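You operate a simulated robot arm through the tools that you are given. There is no shell and no other tool.

Carry out the task below with a simulated two-armed robot. There is one attempt and no reset: what you move stays moved.

Task
Strip the roller stand: blue roller to its board, the three shims out.
Fine: open the stand latch; roller in the middle bed; slacken the stand bolt before the shims. Set down upright: what you pick out.

It is judged by the outcome, as a careful person would: the job done as asked, and still so three seconds after it is handed in. It fails if anything else is knocked over, pushed out of place, dropped, spilled or broken.

Robot
Two 7-joint arms with fingered hands on one trunk that stands fixed in place. Base frame: the origin is at the foot of the trunk, x ahead of it, y to its left, z up. Units: cm, degrees, N and s.
The left shoulder is at [4.4, 18.2, 124.9], the right one opposite. With the tool pointing down near the work surface each hand reaches from about 38 to 80 cm from the base axis, measured 20 degrees to its own side. Payload 3.8 kg a hand.
Tool frame (each hand has its own): the origin (TCP) lies between the finger pads and is the grasp point; the fingertips stand 3 cm ahead of it; z points along the fingers, y is the line along which they close. The gripper opens to 10.4 cm; its body begins 3.5 cm behind the TCP. The gripper is a hand of 4 fingers: y runs from the thumb to the fingers, the wrist lies at [-1.7, -10.4, -17.8] in the tool frame, and closing takes about 1.5 s.
Orientation is that of the tool frame in the base frame, as [roll, pitch, yaw] about the fixed x, y, z axes, in that order (R = Rz(yaw) Ry(pitch) Rx(roll)). With the fingers straight down and the wrist toward the robot, the tool's x, y and z point along [0, 1, 0], [1, 0, 0] and [0, 0, -1] of the base frame.

Tools
- The arms move only by the tool move_arm. It takes "left_plan", "right_plan" or both (then of equal length, played together; a hand with none holds still); each is text: rows parted by semicolons, each of 7 numbers parted by spaces: the shift along the tool's x, y, z in units of 30 mm (1.0 is 30 mm), then the turn, a rotation vector about the tool's x, y, z in units of 5 degrees (1.0 is 5 degrees), then the gripper command, from -1 (fully open) to 1 (shut), values between in proportion. In form: x y z ax ay az hand; .... A call has 1 to 20 rows; each row shifts and turns the commanded pose from where the row before left it, along the tool's axes as they then stand. A call with a number of a shift or a turn outside -1 to 1 is refused whole. A row lasts 0.2 s, in which the tool goes at most 5 cm and 8.6 degrees; a call with a longer step from one row to the next is refused whole, and so is a gripper value outside its range. A pose out of reach is approached as far as the arm can. The call stops where the force on the tool passes 40 N (or 10 N more than at its start, if that is more) or the arm is blocked; 0.2 s more then pass. The fingers move at their own pace (about 7.2 cm/s each) and stop on an object; they squeeze with about 26 N. The grip force told is the motor's: it shows also when the fingers shut on nothing. Time passes only in rows, and 0.2 s behind the last, so rows that do not move let the fingers close. The reply holds the time, the measured pose of the TCP, the force on the tool along the base axes, the opening and the grip force, in the units named above and with some noise, with the torque about the TCP (base axes, N m) and any sound that the robot's microphone picked up, and new pictures: "show" is both (left out), scene, wrist or none (wrist: the cameras of the hands that moved).
- Cameras (640 x 400 px; columns grow to the right, rows downward): "scene" is now at [11.24, 5.61, 144.7]; the picture's right is [0.62, -0.78, 0.00], its down [-0.31, -0.25, -0.92] and it looks along [0.72, 0.57, -0.40] (base axes); focal length 263 px, centre (320, 200). "left" rides on the left gripper at [-6.6, -9, -12.6] in its tool frame; the picture's right is [-0.78, -0.30, 0.56], its down [0.57, -0.70, 0.42] and it looks along [0.26, 0.65, 0.71] (tool axes); focal length 275 px, centre (320, 200). "right" rides on the right gripper at [6.6, -9, -12.6] in its tool frame; the picture's right is [-0.78, 0.30, -0.56], its down [-0.57, -0.70, 0.42] and it looks along [-0.27, 0.65, 0.71] (tool axes); focal length 275 px, centre (320, 200). There is no depth. A picture from a camera that has moved, and an enlarged one, comes with that camera's place and axes in the base frame and with its lens.
- slide_trunk(by): moves the trunk up (or, below 0, down) by that many cm; the arms and the scene camera ride with it, the base frame stays. It gives what a move gives, with no picture.
- set_grasp(shape, hand): the hand has 4 fingers and takes this shape, open, in about a second: jaw (thumb against the fingers, like two jaws); tri (thumb and two fingers); tip (a fingertip pinch); poke (one finger out to press); point (the index stretched); flat (the hand flat); cup (the hand cupped); fist (a fist). The gripper value then closes the fingers along that shape, each until it touches; the sizes above hold for jaw. It gives what a move gives, with no picture.
- head_to(pan, tilt): turns the head with the scene camera to pan (to the left, within 86 degrees either way) and tilt (down, from -29 to 69), counted from straight ahead of the robot (the tilt from the chest, where the trunk bows). It gives what a move gives, and a new picture of the scene camera.
- inspect(camera, box): a new picture of the part [left, top, right, bottom] of that camera's present view, enlarged. No time passes.
- close_job(): hands the job in; it is judged then, once.

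Nothing tells you positions but the pictures and the camera data. Unless the task says otherwise, let go and move clear before handing in.

The tools are called by a JSON object that holds its "op" and its "data". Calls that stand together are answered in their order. move_arm: Moves the arms, as the interface text tells. Its arguments: {"type":"object","properties":{"left_plan":{"type":"string"},"right_plan":{"type":"string"},"show":{"type":"string","enum":["both","scene","wrist","none"]}},"required":[]} The other tools are called the same way: slide_trunk (by) moves the trunk up or down; set_grasp (shape, hand) gives the hand a shape; head_to (pan, tilt) turns the head that bears the scene camera; inspect (camera, box) takes an enlarged picture of a part of a camera's view; close_job () hands the job in.

At the start:

```text
time: 0.0
left_tcp_pos: [37.87, 46.06, 139.84]
left_tool_rot: [180.0, 0.1, 90.0]
left_force: [0.3, -0.9, 0.0]
left_wrist_torque: [-0.02, -0.02, 0.01]
left_finger_gap: 10.35
left_grasp_force: 0.1
left_shape: jaw
right_tcp_pos: [42.49, 6.89, 135.78]
right_tool_rot: [180.0, 0.0, 90.0]
right_force: [0.0, -0.4, -0.7]
right_wrist_torque: [0.01, 0.0, -0.01]
right_finger_gap: 10.38
right_grasp_force: 0.0
right_shape: jaw
trunk travel left (down, up): [-40.0, 35.6]
head pan, tilt (commanded): [38.5, 23.7]
```

scene: 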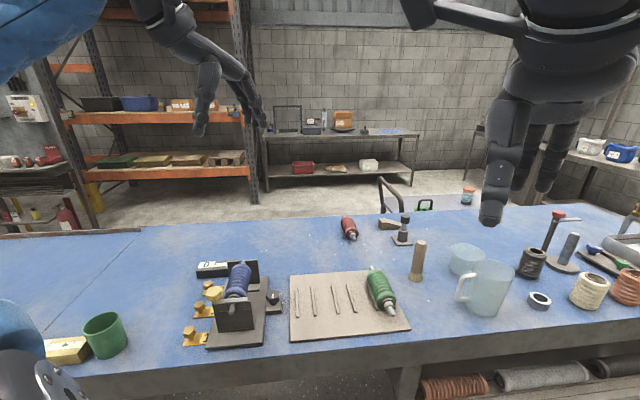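
right: 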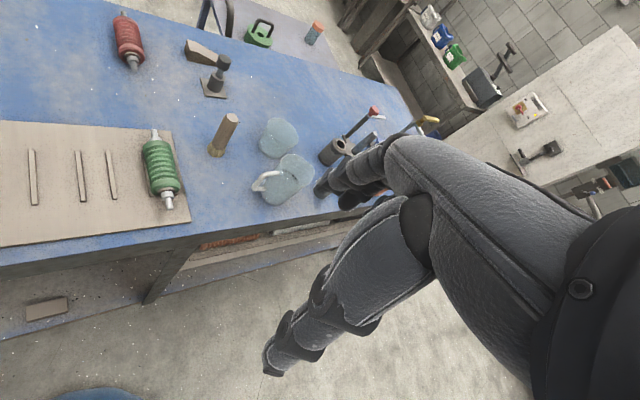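
left: 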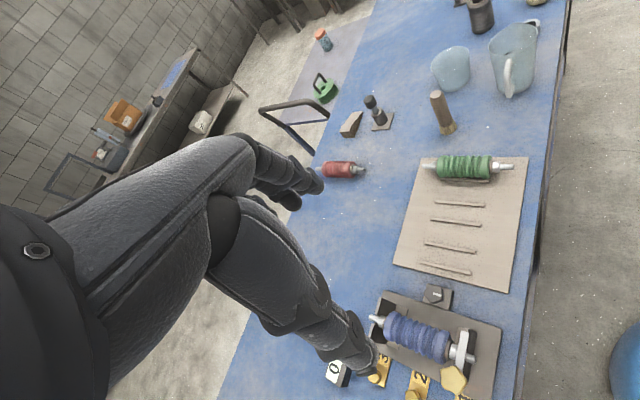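

I see a workbench with a roller stand that holds a blue roller, yellow shims beside it, and a board with bed ridges that holds a green roller. I'll look more closely before moving anything.

{"op": "inspect", "data": {"camera": "scene", "box": [170, 240, 300, 360]}}

{"op": "inspect", "data": {"camera": "left", "box": [310, 270, 530, 400]}}

{"op": "inspect", "data": {"camera": "scene", "box": [270, 200, 460, 360]}}

{"op": "inspect", "data": {"camera": "left", "box": [380, 140, 540, 300]}}

```text
3.33 times, centred on (235, 300) of scene
camera zoom: at [11.24, 5.61, 144.7], right [0.62, -0.78, 0.0], down [-0.31, -0.25, -0.92], along [0.72, 0.57, -0.4], focal length 876 px, centre (603, -133)
```

zoom: 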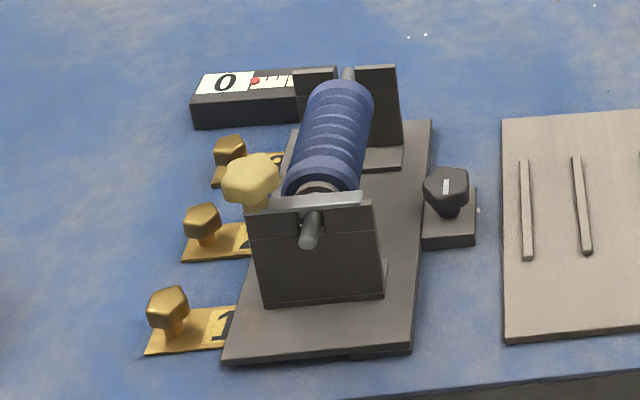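

```text
2.91 times, centred on (420, 335) of left
camera zoom: at [28.94, 39.43, 152.43], right [-0.3, -0.78, -0.56], down [-0.7, 0.57, -0.42], along [0.65, 0.26, -0.71], focal length 801 px, centre (29, -193)
```

zoom: 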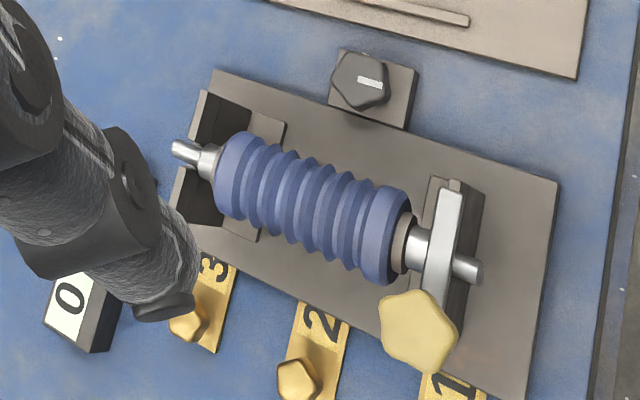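

```text
2.50 times, centred on (365, 280) of scene
camera zoom: at [11.24, 5.61, 144.7], right [0.62, -0.78, 0.0], down [-0.31, -0.25, -0.92], along [0.72, 0.57, -0.4], focal length 657 px, centre (208, 0)
```

zoom: 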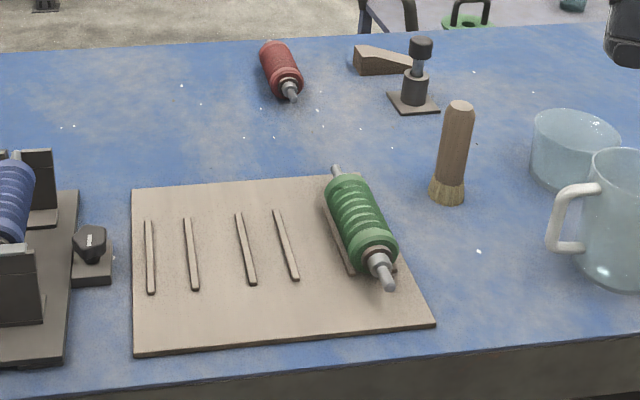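

```text
2.50 times, centred on (460, 220) of left
camera zoom: at [28.94, 39.43, 152.43], right [-0.3, -0.78, -0.56], down [-0.7, 0.57, -0.42], along [0.65, 0.26, -0.71], focal length 688 px, centre (-30, 150)
```

zoom: 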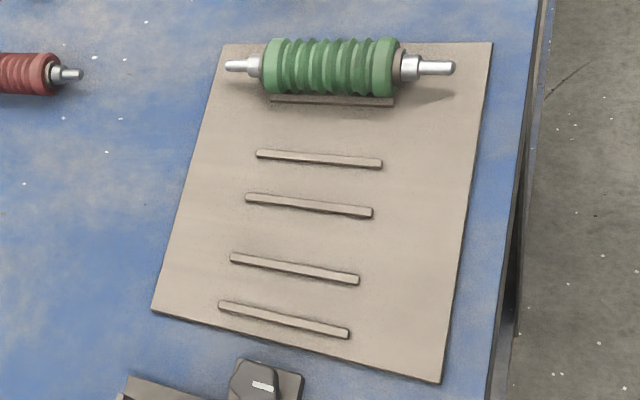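

The board lies at about 45° to the base frame, and the table top is at z≈93. I'll zoom in on the latch, bolt, shims and gauge block.

{"op": "inspect", "data": {"camera": "scene", "box": [205, 280, 285, 350]}}

{"op": "inspect", "data": {"camera": "scene", "box": [180, 255, 250, 305]}}

{"op": "inspect", "data": {"camera": "left", "box": [420, 310, 500, 400]}}

{"op": "inspect", "data": {"camera": "left", "box": [410, 275, 470, 315]}}

```text
5.71 times, centred on (245, 315) of scene
camera zoom: at [11.24, 5.61, 144.7], right [0.62, -0.78, 0.0], down [-0.31, -0.25, -0.92], along [0.72, 0.57, -0.4], focal length 1502 px, centre (749, -457)
```

zoom: 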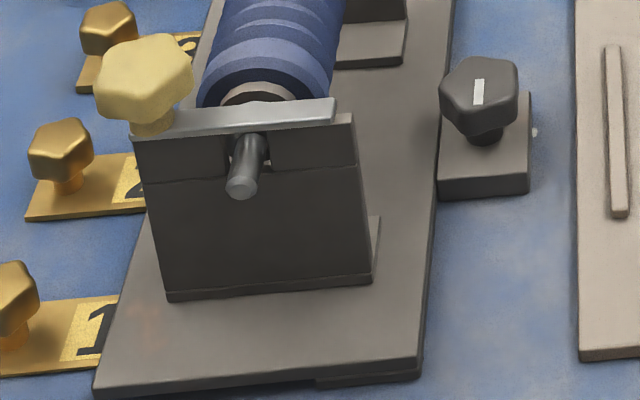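

```text
8.00 times, centred on (215, 280) of scene
camera zoom: at [11.24, 5.61, 144.7], right [0.62, -0.78, 0.0], down [-0.31, -0.25, -0.92], along [0.72, 0.57, -0.4], focal length 2103 px, centre (1160, -440)
```

zoom: 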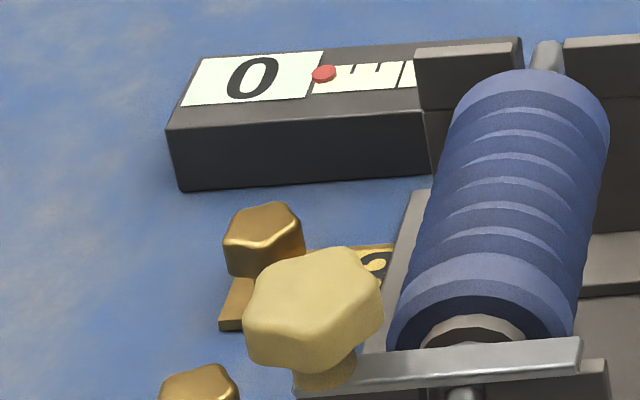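

```text
4.44 times, centred on (460, 355) of left
camera zoom: at [28.94, 39.43, 152.43], right [-0.3, -0.78, -0.56], down [-0.7, 0.57, -0.42], along [0.65, 0.26, -0.71], focal length 1224 px, centre (-302, -489)
```

zoom: 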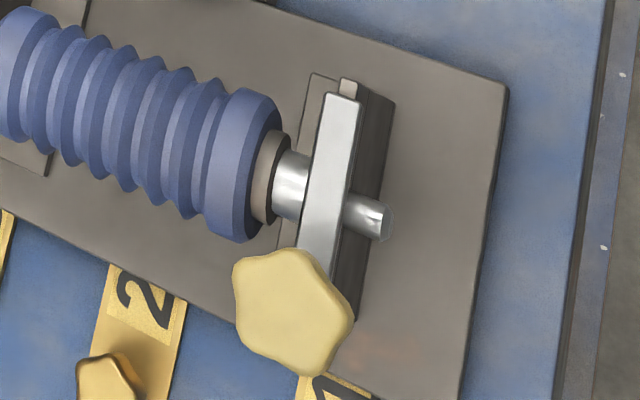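

```text
10.00 times, centred on (440, 295) of left
camera zoom: at [28.94, 39.43, 152.43], right [-0.3, -0.78, -0.56], down [-0.7, 0.57, -0.42], along [0.65, 0.26, -0.71], focal length 2753 px, centre (-880, -750)
```

zoom: 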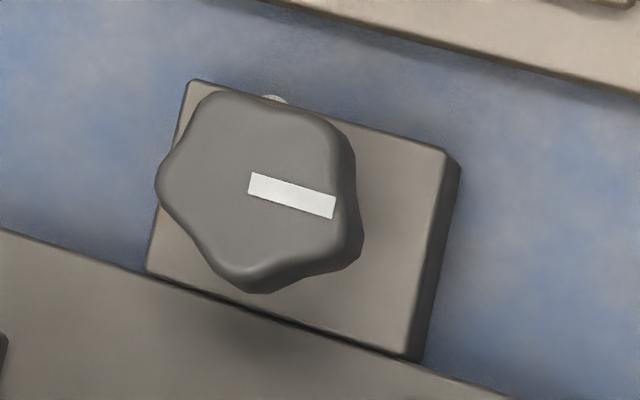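

{"op": "inspect", "data": {"camera": "left", "box": [450, 325, 490, 355]}}

{"op": "inspect", "data": {"camera": "scene", "box": [215, 285, 260, 320]}}

{"op": "inspect", "data": {"camera": "left", "box": [440, 360, 480, 400]}}

{"op": "head_to", "data": {"pan": 53, "tilt": 42}}

```text
13.33 times, centred on (470, 340) of left
camera zoom: at [28.94, 39.43, 152.43], right [-0.3, -0.78, -0.56], down [-0.7, 0.57, -0.42], along [0.65, 0.26, -0.71], focal length 3670 px, centre (-1680, -1667)
```

zoom: 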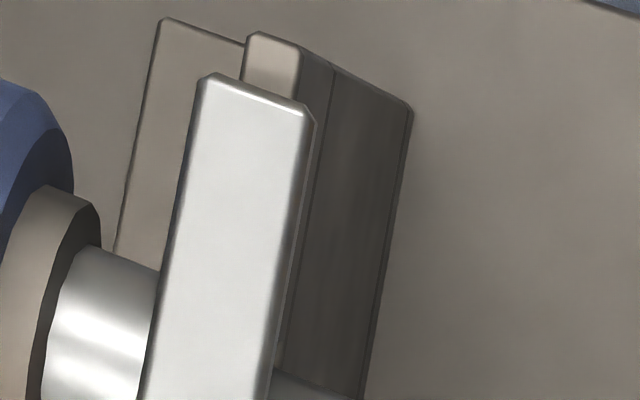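

```text
11.43 times, centred on (238, 302) of scene
camera zoom: at [11.24, 5.61, 144.7], right [0.62, -0.78, 0.0], down [-0.31, -0.25, -0.92], along [0.72, 0.57, -0.4], focal length 3004 px, centre (1263, -971)
```

zoom: 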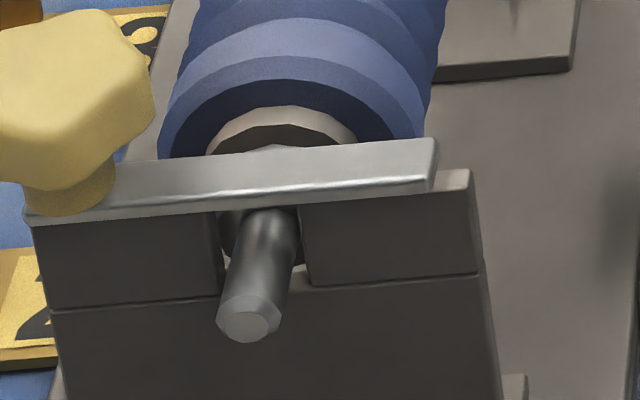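

```text
10.00 times, centred on (460, 380) of left
camera zoom: at [28.94, 39.43, 152.43], right [-0.3, -0.78, -0.56], down [-0.7, 0.57, -0.42], along [0.65, 0.26, -0.71], focal length 2753 px, centre (-1080, -1600)
```

zoom: 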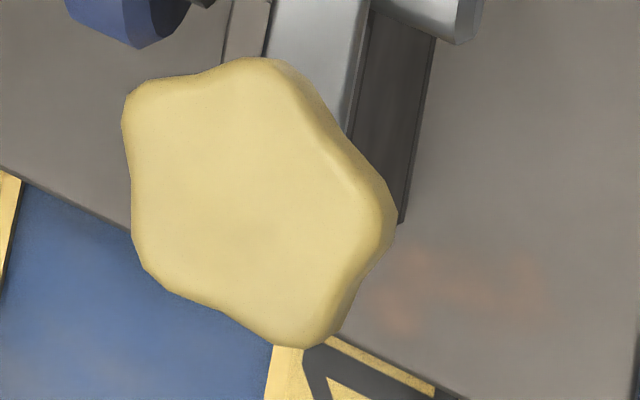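

```text
time: 0.8
left_tcp_pos: [37.95, 46.01, 139.86]
left_tool_rot: [-180.0, 0.1, 89.9]
left_force: [0.8, -0.2, -0.3]
left_wrist_torque: [0.01, 0.02, -0.02]
left_finger_gap: 10.37
left_grasp_force: 0.0
left_shape: jaw
right_tcp_pos: [42.58, 6.82, 135.87]
right_tool_rot: [-180.0, -0.1, 90.0]
right_force: [-0.8, 0.6, 0.3]
right_wrist_torque: [0.01, 0.01, 0.01]
right_finger_gap: 10.36
right_grasp_force: 0.0
right_shape: jaw
trunk travel left (down, up): [-40.0, 35.6]
head pan, tilt (commanded): [53.0, 42.0]
camera scene: at [9.03, 6.54, 141.86], right [0.8, -0.6, 0.0], down [-0.4, -0.53, -0.74], along [0.45, 0.59, -0.67], focal length 263 px, centre (320, 200)
```

scene: 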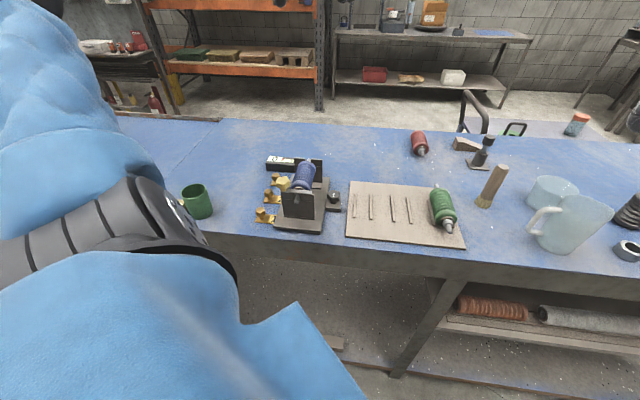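

{"op": "inspect", "data": {"camera": "scene", "box": [245, 145, 365, 245]}}

{"op": "inspect", "data": {"camera": "scene", "box": [265, 165, 315, 205]}}

```text
4.00 times, centred on (305, 195) of scene
camera zoom: at [9.03, 6.54, 141.86], right [0.8, -0.6, 0.0], down [-0.4, -0.53, -0.74], along [0.45, 0.59, -0.67], focal length 1052 px, centre (380, 220)
```

zoom: 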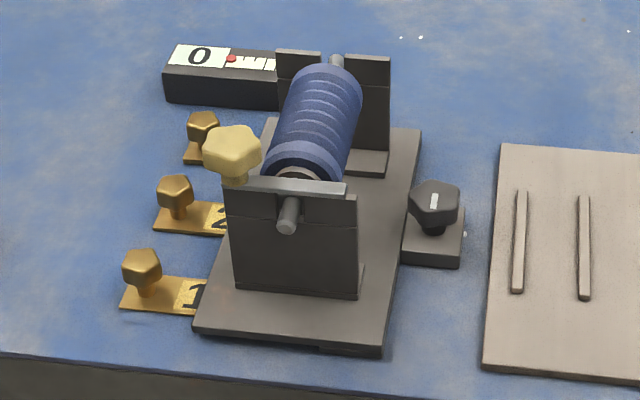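

```text
10.00 times, centred on (290, 185) of scene
camera zoom: at [9.03, 6.54, 141.86], right [0.8, -0.6, 0.0], down [-0.4, -0.53, -0.74], along [0.45, 0.59, -0.67], focal length 2629 px, centre (620, 350)
```

zoom: 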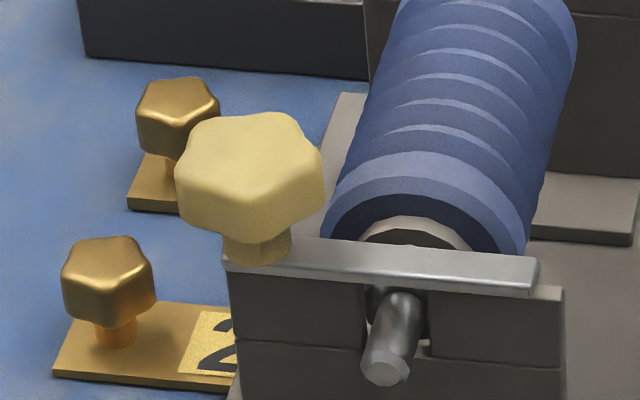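

The silver latch bar lies across the front journal. Its yellow knob at (30.7, 49.1, 105) is probably a turn-latch pivot. I'll bring the left hand above the knob, turned to the table's 45° heading, and look closer.

{"op": "move_arm", "data": {"left_plan": "0 0 0.8 0 0 -1 -0.15; 0 0 0.8 0 0 -1 -0.15; 0 0 0.8 0 0 -1 -0.15; 0 0 0.8 0 0 -1 -0.15; 0 0 0.8 0 0 -1 -0.15; 0 0 0.8 0 0 -1 -0.15; 0 0 0.8 0 0 -1 -0.15; 0 0 0.8 0 0 -1 -0.15; 0 0 0.8 0 0 -1 -0.15; 0.8 -0.33 0.25 0 0 0 -0.15; 0.8 -0.33 0.25 0 0 0 -0.15; 0.8 -0.33 0.25 0 0 0 -0.15; 0 0 0 0 0 0 -0.15", "show": "both"}}

```text
time: 3.6
left_tcp_pos: [30.62, 49.0, 115.99]
left_tool_rot: [-180.0, 0.0, 135.0]
left_force: [-0.4, 1.4, 0.1]
left_wrist_torque: [-0.02, 0.03, -0.03]
left_finger_gap: 6.02
left_grasp_force: 0.0
left_shape: jaw
right_tcp_pos: [42.53, 6.8, 135.7]
right_tool_rot: [-179.9, -0.2, 90.0]
right_force: [0.5, -0.3, -0.1]
right_wrist_torque: [0.01, 0.0, 0.01]
right_finger_gap: 10.36
right_grasp_force: 0.1
right_shape: jaw
trunk travel left (down, up): [-40.0, 35.6]
head pan, tilt (commanded): [53.0, 42.0]
camera scene: at [9.1, 6.55, 141.85], right [0.8, -0.6, 0.0], down [-0.4, -0.53, -0.74], along [0.45, 0.59, -0.67], focal length 263 px, centre (320, 200)
camera left: at [28.99, 38.03, 128.53], right [0.34, -0.76, -0.56], down [-0.9, -0.09, -0.42], along [0.27, 0.65, -0.71], focal length 275 px, centre (320, 200)
```

scene: 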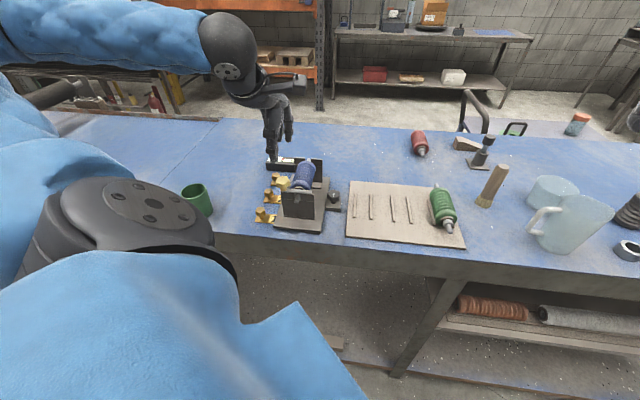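
left: 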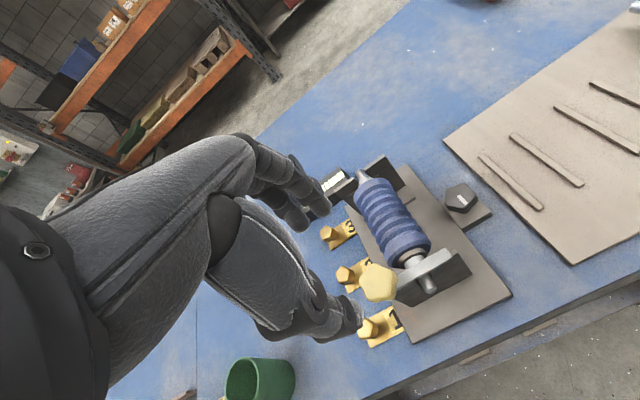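

{"op": "inspect", "data": {"camera": "left", "box": [320, 230, 480, 350]}}

{"op": "inspect", "data": {"camera": "left", "box": [355, 250, 415, 310]}}

{"op": "inspect", "data": {"camera": "left", "box": [300, 150, 420, 240]}}

{"op": "inspect", "data": {"camera": "scene", "box": [245, 100, 345, 200]}}

```text
3.33 times, centred on (400, 290) of left
camera zoom: at [28.99, 38.03, 128.53], right [0.34, -0.76, -0.56], down [-0.9, -0.09, -0.42], along [0.27, 0.65, -0.71], focal length 918 px, centre (53, -100)
```

zoom: 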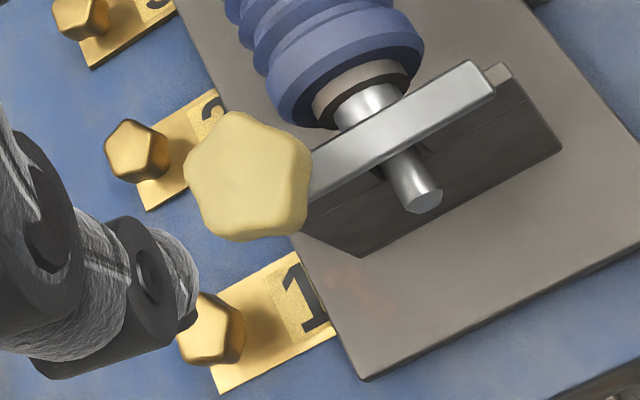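

```text
6.67 times, centred on (385, 280) of left
camera zoom: at [28.99, 38.03, 128.53], right [0.34, -0.76, -0.56], down [-0.9, -0.09, -0.42], along [0.27, 0.65, -0.71], focal length 1835 px, centre (-113, -333)
```

zoom: 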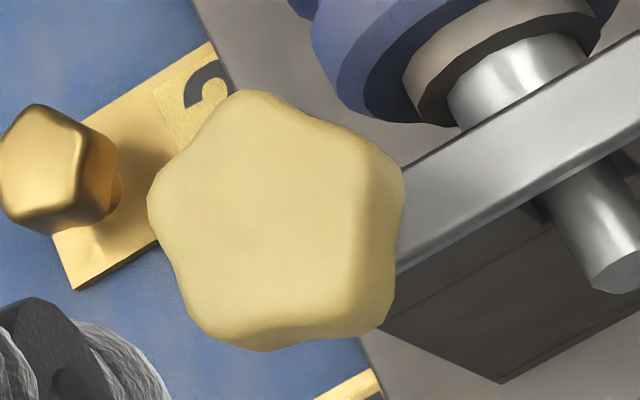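

```text
4.44 times, centred on (360, 195) of left
camera zoom: at [28.99, 38.03, 128.53], right [0.34, -0.76, -0.56], down [-0.9, -0.09, -0.42], along [0.27, 0.65, -0.71], focal length 1224 px, centre (142, 222)
```

zoom: 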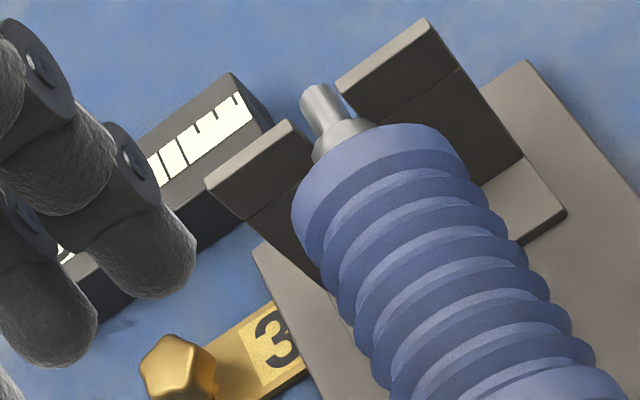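

```text
4.00 times, centred on (295, 150) of scene
camera zoom: at [9.1, 6.55, 141.85], right [0.8, -0.6, 0.0], down [-0.4, -0.53, -0.74], along [0.45, 0.59, -0.67], focal length 1052 px, centre (420, 400)
```

zoom: 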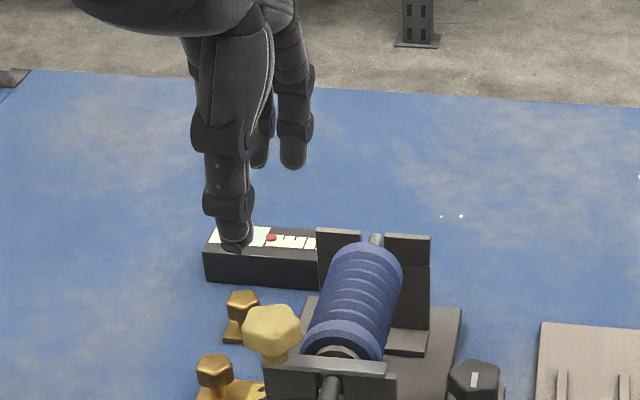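

The TCP lines up over the latch knob. I'll narrow the gap and descend so the fingertips bracket the knob.

{"op": "move_arm", "data": {"left_plan": "0 0 0.5 0 0 0 0; 0 0 0.5 0 0 0 0; 0 0 0.5 0 0 0 0; 0 0 0.5 0 0 0 0; 0 0 0.5 0 0 0 0; 0 0 0.3 0 0 0 0; 0 0 0 0 0 0 0", "show": "both"}}

```text
time: 5.2
left_tcp_pos: [30.71, 49.08, 107.57]
left_tool_rot: [-180.0, -0.1, 135.0]
left_force: [0.1, 0.6, 0.6]
left_wrist_torque: [-0.01, -0.01, 0.03]
left_finger_gap: 5.25
left_grasp_force: 0.1
left_shape: jaw
right_tcp_pos: [42.48, 6.92, 135.77]
right_tool_rot: [179.9, -0.1, 90.0]
right_force: [0.4, -0.1, -0.4]
right_wrist_torque: [0.0, -0.02, -0.02]
right_finger_gap: 10.37
right_grasp_force: 0.1
right_shape: jaw
trunk travel left (down, up): [-40.0, 35.6]
head pan, tilt (commanded): [53.0, 42.0]
camera scene: at [9.01, 6.53, 141.86], right [0.8, -0.6, 0.0], down [-0.4, -0.53, -0.74], along [0.45, 0.59, -0.67], focal length 263 px, centre (320, 200)
camera left: at [29.08, 38.02, 120.19], right [0.34, -0.76, -0.56], down [-0.9, -0.09, -0.42], along [0.27, 0.65, -0.71], focal length 275 px, centre (320, 200)
```

scene: 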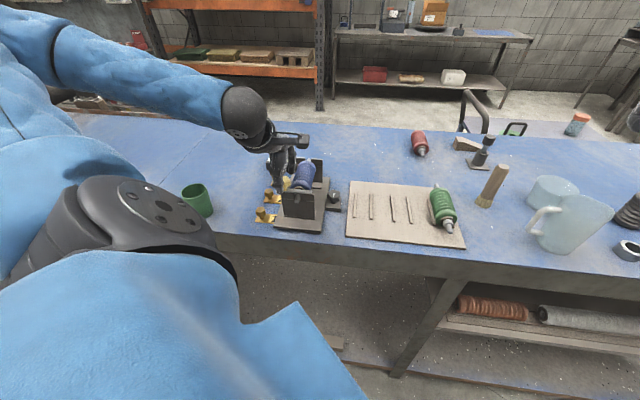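
left: 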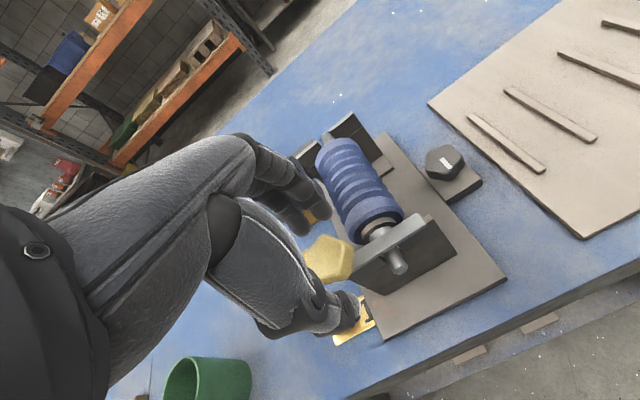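

{"op": "inspect", "data": {"camera": "left", "box": [260, 160, 420, 340]}}

{"op": "inspect", "data": {"camera": "scene", "box": [250, 125, 350, 245]}}

```text
2.22 times, centred on (340, 250) of left
camera zoom: at [29.08, 38.02, 120.19], right [0.34, -0.76, -0.56], down [-0.9, -0.09, -0.42], along [0.27, 0.65, -0.71], focal length 612 px, centre (276, 89)
```

zoom: 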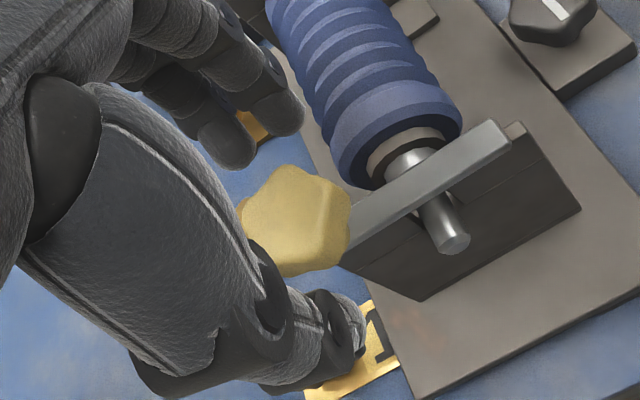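

```text
3.33 times, centred on (300, 185) of scene
camera zoom: at [9.01, 6.53, 141.86], right [0.8, -0.6, 0.0], down [-0.4, -0.53, -0.74], along [0.45, 0.59, -0.67], focal length 876 px, centre (387, 250)
```

zoom: 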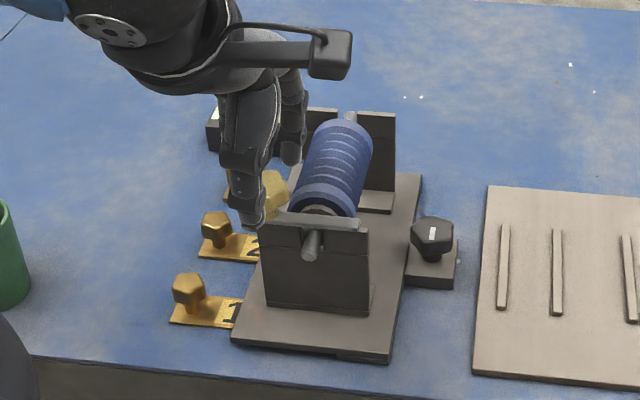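

{"op": "move_arm", "data": {"left_plan": "0 0 0.3 0 0 0 0; 0 0 0 0 0 0 0.3; 0 0 0 0 0 0 0.5; 0 0 0 0 0 0 1; 0 0 0 0 0 0 1; 0 0 0 0 0 0 1; 0 0 0 0 0 0 1", "show": "wrist"}}

{"op": "inspect", "data": {"camera": "left", "box": [260, 160, 420, 340]}}

{"op": "inspect", "data": {"camera": "scene", "box": [250, 125, 350, 245]}}

```text
time: 6.8
left_tcp_pos: [30.81, 48.96, 106.77]
left_tool_rot: [-179.9, 0.0, 134.9]
left_force: [-1.3, -3.2, -3.7]
left_wrist_torque: [-0.08, -0.04, -0.05]
left_finger_gap: 2.37
left_grasp_force: 26.2
left_shape: jaw
right_tcp_pos: [42.48, 6.8, 135.91]
right_tool_rot: [180.0, -0.1, 90.0]
right_force: [-0.6, 0.1, 0.0]
right_wrist_torque: [0.03, -0.01, 0.0]
right_finger_gap: 10.35
right_grasp_force: 0.1
right_shape: jaw
trunk travel left (down, up): [-40.0, 35.6]
head pan, tilt (commanded): [53.0, 42.0]
camera left: at [29.13, 37.92, 119.33], right [0.34, -0.76, -0.56], down [-0.9, -0.09, -0.42], along [0.27, 0.65, -0.71], focal length 275 px, centre (320, 200)
```

left: 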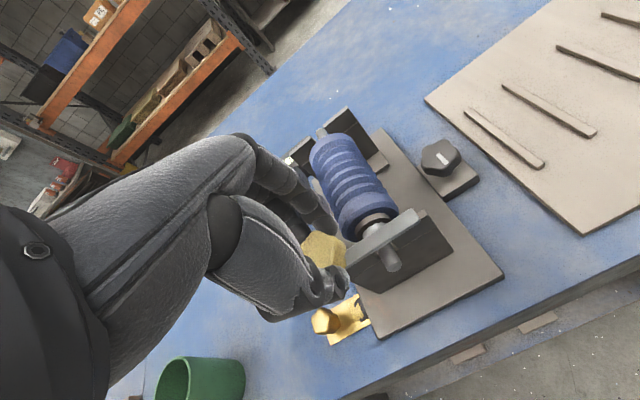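

```text
2.22 times, centred on (340, 250) of left
camera zoom: at [29.13, 37.92, 119.33], right [0.34, -0.76, -0.56], down [-0.9, -0.09, -0.42], along [0.27, 0.65, -0.71], focal length 612 px, centre (276, 89)
```

zoom: 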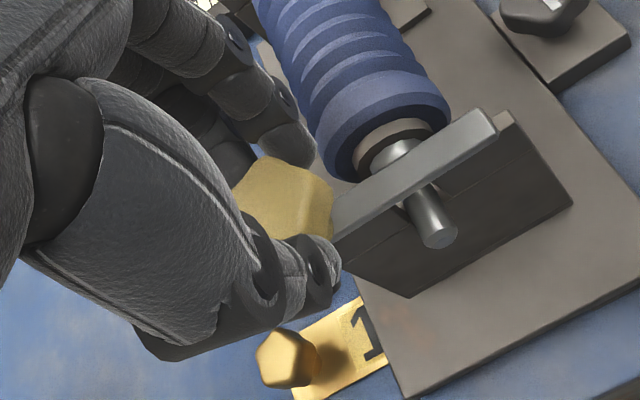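

```text
3.33 times, centred on (300, 185) of scene
camera zoom: at [9.04, 6.51, 141.85], right [0.8, -0.6, 0.0], down [-0.4, -0.53, -0.74], along [0.45, 0.59, -0.67], focal length 876 px, centre (387, 250)
```

zoom: 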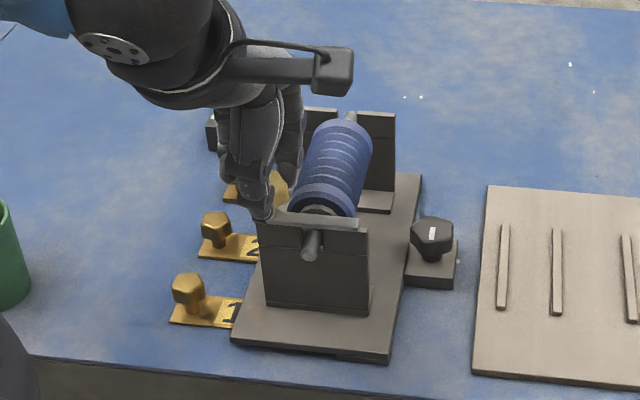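

The knob is gripped. I'll test a small clockwise twist and watch the torque and the bar.

{"op": "move_arm", "data": {"left_plan": "0 0 0 0 0 0.5 1; 0 0 0 0 0 0.5 1; 0 0 0 0 0 0.5 1; 0 0 0 0 0 0.5 1", "show": "wrist"}}

{"op": "inspect", "data": {"camera": "scene", "box": [250, 125, 350, 245]}}

```text
time: 7.8
left_tcp_pos: [30.64, 48.93, 106.72]
left_tool_rot: [180.0, 0.0, 124.9]
left_force: [-1.7, -3.5, -3.9]
left_wrist_torque: [-0.07, 0.01, 0.03]
left_finger_gap: 2.35
left_grasp_force: 26.0
left_shape: jaw
right_tcp_pos: [42.44, 6.8, 135.79]
right_tool_rot: [179.9, -0.1, 90.0]
right_force: [-0.8, 0.1, -0.6]
right_wrist_torque: [-0.01, 0.0, 0.02]
right_finger_gap: 10.37
right_grasp_force: 0.0
right_shape: jaw
trunk travel left (down, up): [-40.0, 35.6]
head pan, tilt (commanded): [53.0, 42.0]
camera left: at [27.16, 38.39, 119.33], right [0.2, -0.81, -0.56], down [-0.9, 0.07, -0.42], along [0.38, 0.59, -0.71], focal length 275 px, centre (320, 200)
```

left: 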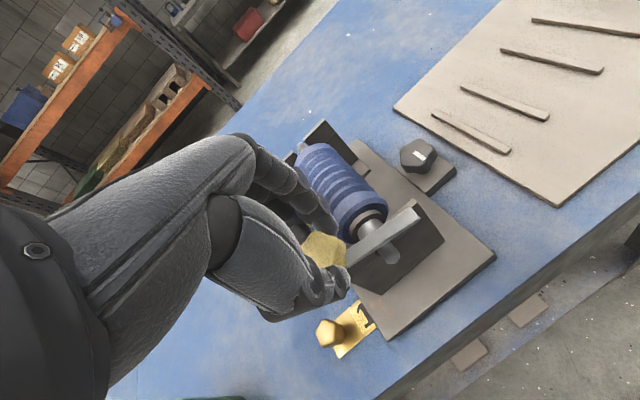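

```text
3.33 times, centred on (300, 185) of scene
camera zoom: at [9.02, 6.52, 141.86], right [0.8, -0.6, 0.0], down [-0.4, -0.53, -0.74], along [0.45, 0.59, -0.67], focal length 876 px, centre (387, 250)
```

zoom: 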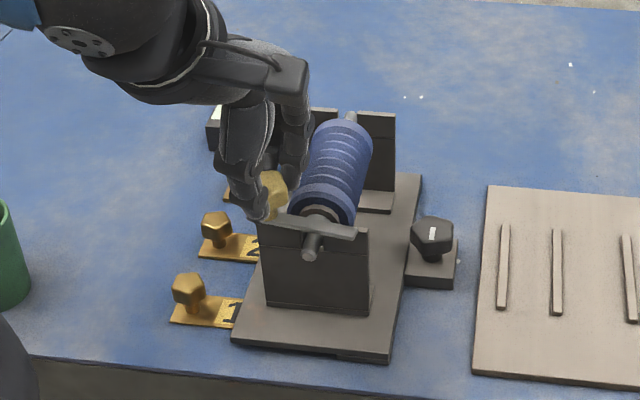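

The bar swings with the knob, so it is a turn-latch with its pivot at the knob. I'll continue to about 90°.

{"op": "move_arm", "data": {"left_plan": "0 0 0 0 0 1 1; 0 0 0 0 0 1 1; 0 0 0 0 0 1 1; 0 0 0 0 0 1 1; 0 0 0 0 0 1 1; 0 0 0 0 0 1 1; 0 0 0 0 0 1 1; 0 0 0 0 0 1 1; 0 0 0 0 0 1 1; 0 0 0 0 0 1 1; 0 0 0 0 0 1 1; 0 0 0 0 0 1 1; 0 0 0 0 0 1 1; 0 0 0 0 0 1 1; 0 0 0 0 0 1 1; 0 0 0 0 0 1 1", "show": "both"}}

{"op": "inspect", "data": {"camera": "scene", "box": [250, 125, 350, 245]}}

```text
time: 11.2
left_tcp_pos: [30.61, 49.28, 106.8]
left_tool_rot: [179.8, -0.1, 45.0]
left_force: [-14.7, 7.6, 1.5]
left_wrist_torque: [0.18, 0.39, 0.06]
left_finger_gap: 2.27
left_grasp_force: 26.4
left_shape: jaw
right_tcp_pos: [42.28, 6.95, 135.91]
right_tool_rot: [179.8, 0.1, 90.0]
right_force: [0.6, -0.3, 0.5]
right_wrist_torque: [0.01, 0.01, 0.01]
right_finger_gap: 10.37
right_grasp_force: 0.1
right_shape: jaw
trunk travel left (down, up): [-40.0, 35.6]
head pan, tilt (commanded): [53.0, 42.0]
camera scene: at [8.79, 6.65, 141.87], right [0.8, -0.6, 0.0], down [-0.4, -0.54, -0.74], along [0.45, 0.59, -0.67], focal length 263 px, centre (320, 200)
camera left: at [19.5, 50.87, 119.29], right [-0.76, -0.34, -0.56], down [-0.09, 0.9, -0.42], along [0.65, -0.27, -0.71], focal length 275 px, centre (320, 200)
```

scene: 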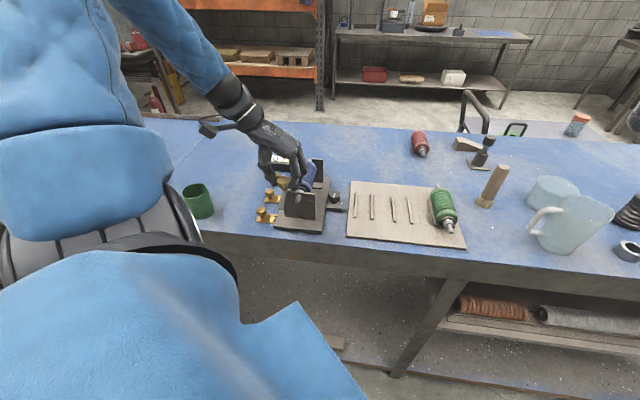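
left: 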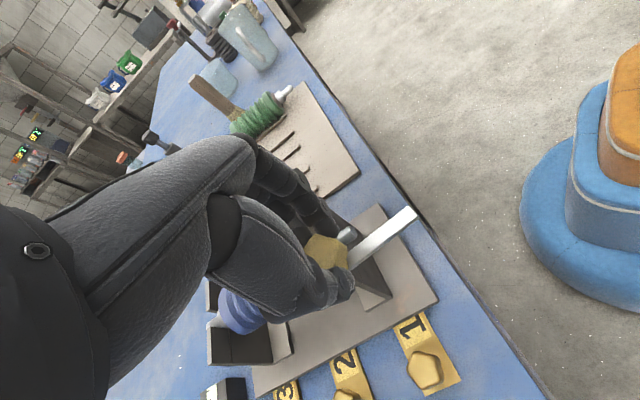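

```text
3.33 times, centred on (300, 185) of scene
camera zoom: at [8.79, 6.65, 141.87], right [0.8, -0.6, 0.0], down [-0.4, -0.54, -0.74], along [0.45, 0.59, -0.67], focal length 876 px, centre (387, 250)
```

zoom: 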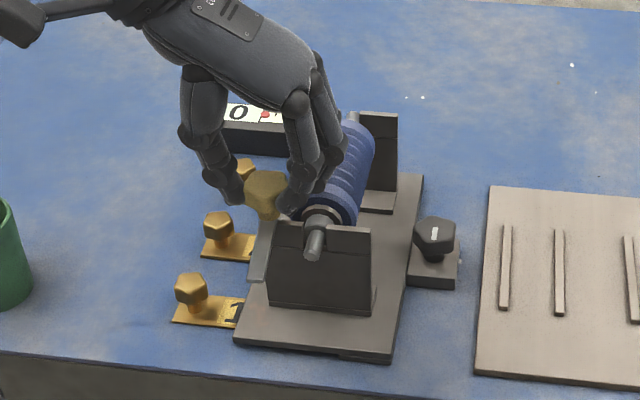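

The latch bar has swung about 90° clear of the journal. I'll release gently and retreat upward.

{"op": "move_arm", "data": {"left_plan": "0 0 0 0 0 0 0.5; 0 0 0 0 0 0 0.3; 0 0 -0.1 0 0 0 0.2; 0 0 -0.3 0 0 0 0.15; 0 0 -0.7 0 0 0 0.1; 0 0 -1 0 0 0 0; 0 0 -1 0 0 0 0; 0 0 -1 0 0 0 0; 0 0 0 0 0 0 0", "show": "both"}}

{"op": "inspect", "data": {"camera": "scene", "box": [250, 125, 350, 245]}}

{"op": "inspect", "data": {"camera": "left", "box": [200, 200, 480, 400]}}

```text
time: 13.2
left_tcp_pos: [30.69, 49.22, 119.18]
left_tool_rot: [-180.0, 0.0, 45.0]
left_force: [-0.8, 0.8, 0.8]
left_wrist_torque: [0.0, 0.02, -0.03]
left_finger_gap: 5.17
left_grasp_force: 0.1
left_shape: jaw
right_tcp_pos: [42.57, 6.9, 135.75]
right_tool_rot: [-179.9, -0.1, 90.0]
right_force: [0.5, 0.7, -0.8]
right_wrist_torque: [0.02, -0.03, 0.0]
right_finger_gap: 10.37
right_grasp_force: 0.0
right_shape: jaw
trunk travel left (down, up): [-40.0, 35.6]
head pan, tilt (commanded): [53.0, 42.0]
camera scene: at [9.06, 6.57, 141.85], right [0.8, -0.6, 0.0], down [-0.4, -0.53, -0.74], along [0.45, 0.59, -0.67], focal length 263 px, centre (320, 200)
camera left: at [19.69, 50.84, 131.72], right [-0.76, -0.34, -0.56], down [-0.09, 0.9, -0.42], along [0.65, -0.27, -0.71], focal length 275 px, centre (320, 200)
```

scene: 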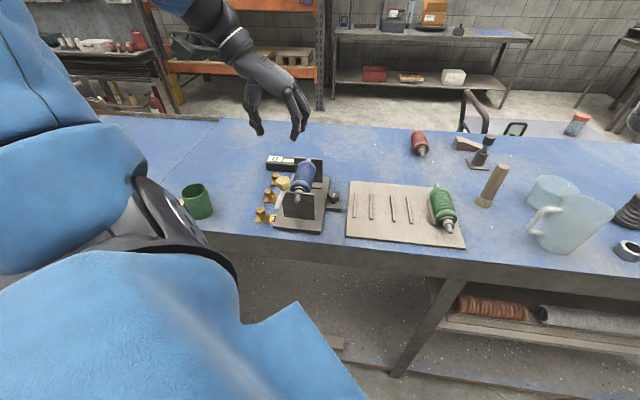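
left: 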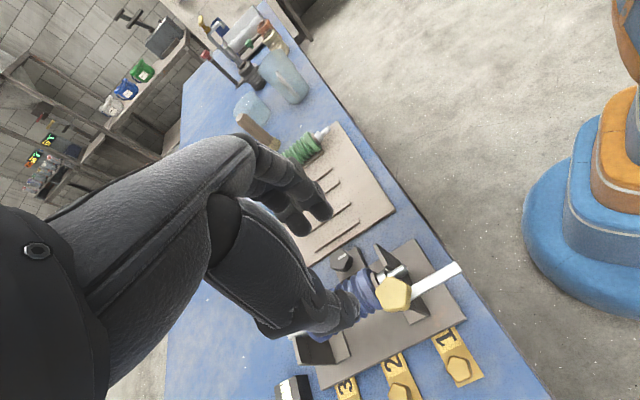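

```text
3.33 times, centred on (300, 185) of scene
camera zoom: at [9.06, 6.57, 141.85], right [0.8, -0.6, 0.0], down [-0.4, -0.53, -0.74], along [0.45, 0.59, -0.67], focal length 876 px, centre (387, 250)
```

zoom: 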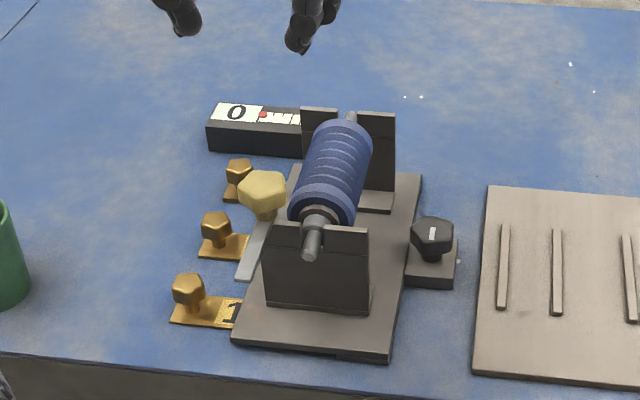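

```text
2.00 times, centred on (340, 300) of left
camera zoom: at [19.69, 50.84, 131.72], right [-0.76, -0.34, -0.56], down [-0.09, 0.9, -0.42], along [0.65, -0.27, -0.71], focal length 551 px, centre (280, 0)
```

zoom: 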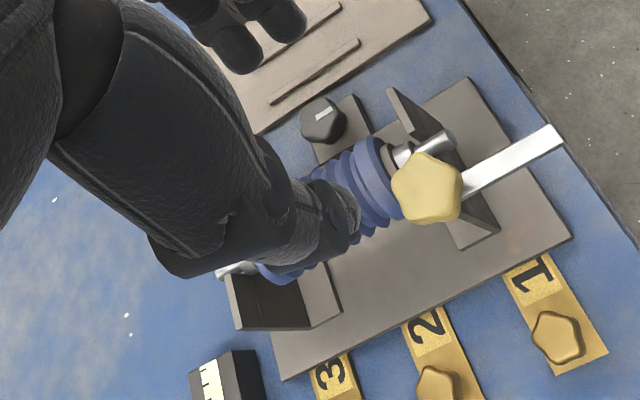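

The latch stays open. Next I'll move above the roller body at (u≈-9.8, v≈64 in the table frame) with the fingers closing across it, and check alignment.

{"op": "move_arm", "data": {"left_plan": "0.5 0.22 0 0 0 0 -0.35; 1 0.44 0 0 0 0 -0.35; 1 0.44 0.3 0 0 0 -0.35; 0 0 1 0 0 0 -0.35; 0 0 0.7 0 0 0 -0.35; 0 0 0 0 0 0 -0.35", "show": "both"}}

{"op": "inspect", "data": {"camera": "scene", "box": [250, 105, 370, 245]}}

{"op": "inspect", "data": {"camera": "left", "box": [200, 200, 480, 400]}}

```text
time: 14.6
left_tcp_pos: [38.35, 52.08, 112.97]
left_tool_rot: [180.0, 0.0, 45.1]
left_force: [0.0, 1.1, -0.1]
left_wrist_torque: [-0.01, 0.02, 0.02]
left_finger_gap: 6.96
left_grasp_force: 0.0
left_shape: jaw
right_tcp_pos: [42.54, 6.84, 135.87]
right_tool_rot: [180.0, -0.2, 90.0]
right_force: [0.1, 0.4, -0.4]
right_wrist_torque: [0.02, 0.0, 0.0]
right_finger_gap: 10.36
right_grasp_force: 0.1
right_shape: jaw
trunk travel left (down, up): [-40.0, 35.6]
head pan, tilt (commanded): [53.0, 42.0]
camera scene: at [8.99, 6.51, 141.86], right [0.8, -0.6, 0.0], down [-0.4, -0.53, -0.74], along [0.45, 0.59, -0.67], focal length 263 px, centre (320, 200)
camera left: at [27.25, 53.71, 125.54], right [-0.76, -0.34, -0.56], down [-0.09, 0.9, -0.42], along [0.65, -0.27, -0.71], focal length 275 px, centre (320, 200)
```

scene: 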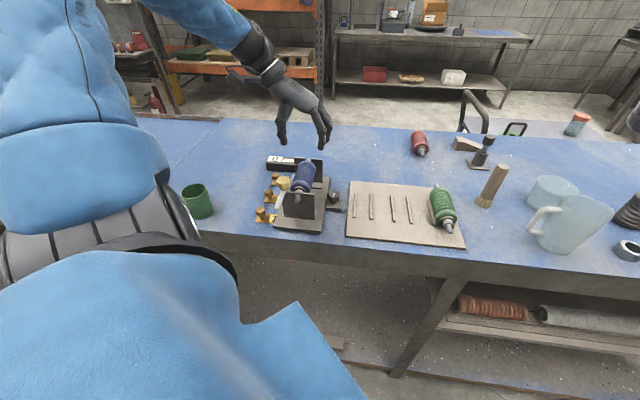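
left: 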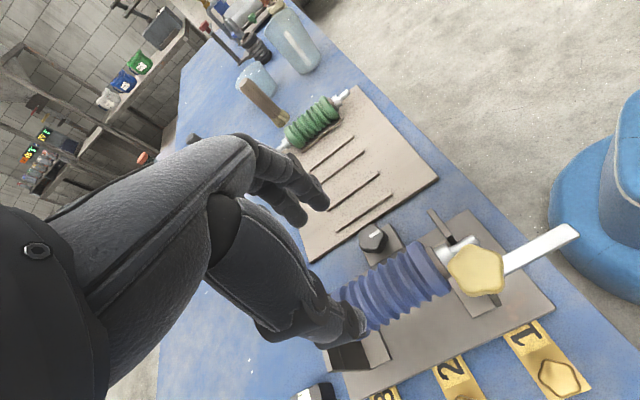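

```text
2.86 times, centred on (310, 175) of scene
camera zoom: at [8.99, 6.51, 141.86], right [0.8, -0.6, 0.0], down [-0.4, -0.53, -0.74], along [0.45, 0.59, -0.67], focal length 751 px, centre (349, 271)
```

zoom: 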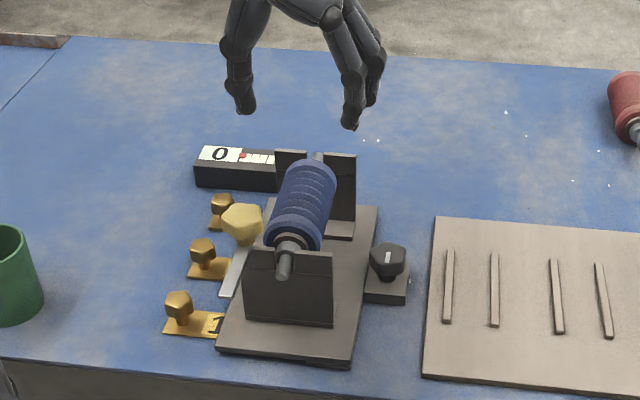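

```text
2.00 times, centred on (340, 300) of left
camera zoom: at [27.25, 53.71, 125.54], right [-0.76, -0.34, -0.56], down [-0.09, 0.9, -0.42], along [0.65, -0.27, -0.71], focal length 551 px, centre (280, 0)
```

zoom: 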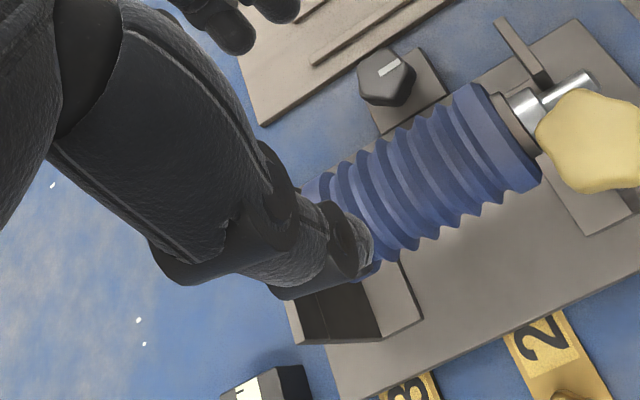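

Alignment over the roller centre looks good. I'll descend around the body and grip.

{"op": "move_arm", "data": {"left_plan": "0 0 0.7 0 0 0 -0.35; 0 0 0.7 0 0 0 -0.35; 0 0 0.7 0 0 0 -0.35; 0 0 0.6 0 0 0 -0.35; 0 0 0.5 0 0 0 -0.35; 0 0 0.4 0 0 0 -0.35; 0 0 0.2 0 0 0 -0.35; 0 0 0 0 0 0 -0.35", "show": "both"}}

{"op": "inspect", "data": {"camera": "scene", "box": [250, 105, 370, 245]}}

{"op": "inspect", "data": {"camera": "left", "box": [200, 200, 480, 400]}}

```text
time: 16.4
left_tcp_pos: [38.42, 51.92, 101.67]
left_tool_rot: [-179.9, 0.0, 45.0]
left_force: [0.1, 0.0, -0.8]
left_wrist_torque: [-0.02, -0.01, 0.02]
left_finger_gap: 7.01
left_grasp_force: 0.1
left_shape: jaw
right_tcp_pos: [42.51, 6.99, 135.79]
right_tool_rot: [180.0, -0.1, 90.0]
right_force: [-0.1, 0.7, -0.1]
right_wrist_torque: [-0.04, 0.0, 0.01]
right_finger_gap: 10.34
right_grasp_force: 0.1
right_shape: jaw
trunk travel left (down, up): [-40.0, 35.6]
head pan, tilt (commanded): [53.0, 42.0]
camera scene: at [9.03, 6.54, 141.86], right [0.8, -0.6, 0.0], down [-0.4, -0.53, -0.74], along [0.45, 0.59, -0.67], focal length 263 px, centre (320, 200)
camera left: at [27.39, 53.59, 114.18], right [-0.76, -0.34, -0.56], down [-0.09, 0.9, -0.42], along [0.65, -0.27, -0.71], focal length 275 px, centre (320, 200)
```

scene: 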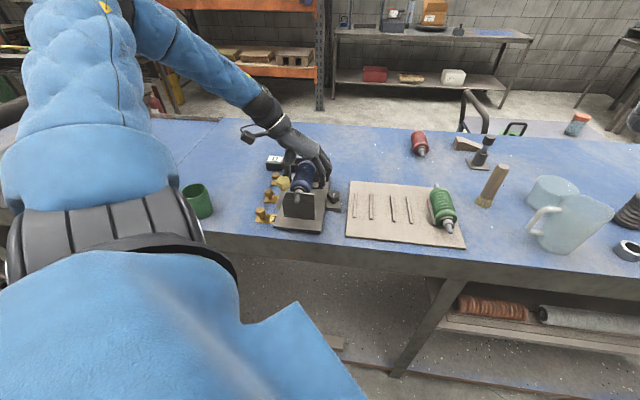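
left: 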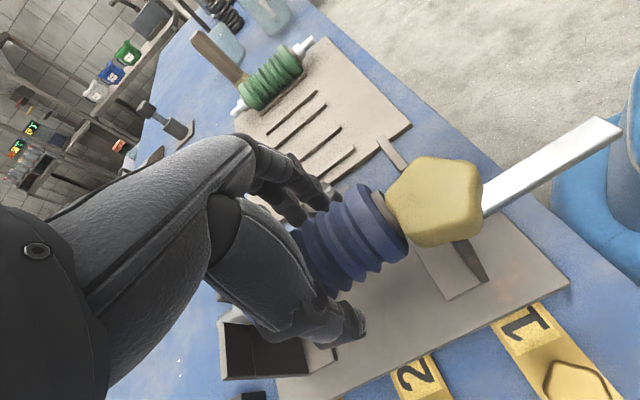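

```text
2.86 times, centred on (310, 175) of scene
camera zoom: at [9.03, 6.54, 141.86], right [0.8, -0.6, 0.0], down [-0.4, -0.53, -0.74], along [0.45, 0.59, -0.67], focal length 751 px, centre (349, 271)
```

zoom: 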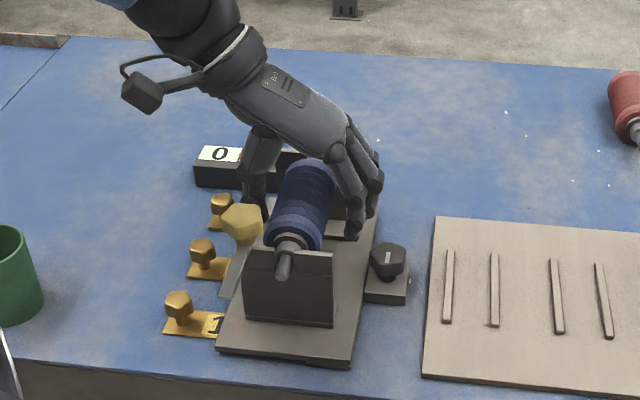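

```text
2.00 times, centred on (340, 300) of left
camera zoom: at [27.39, 53.59, 114.18], right [-0.76, -0.34, -0.56], down [-0.09, 0.9, -0.42], along [0.65, -0.27, -0.71], focal length 551 px, centre (280, 0)
```

zoom: 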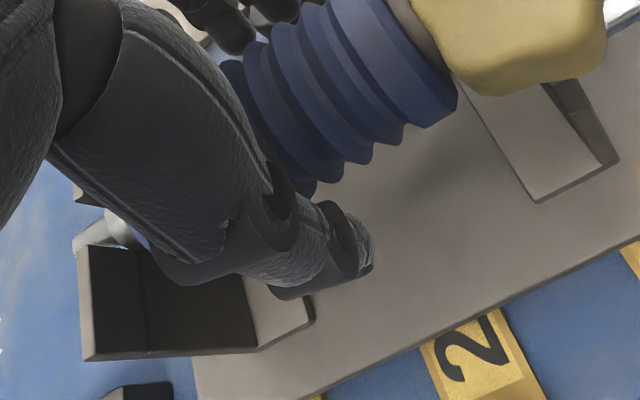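

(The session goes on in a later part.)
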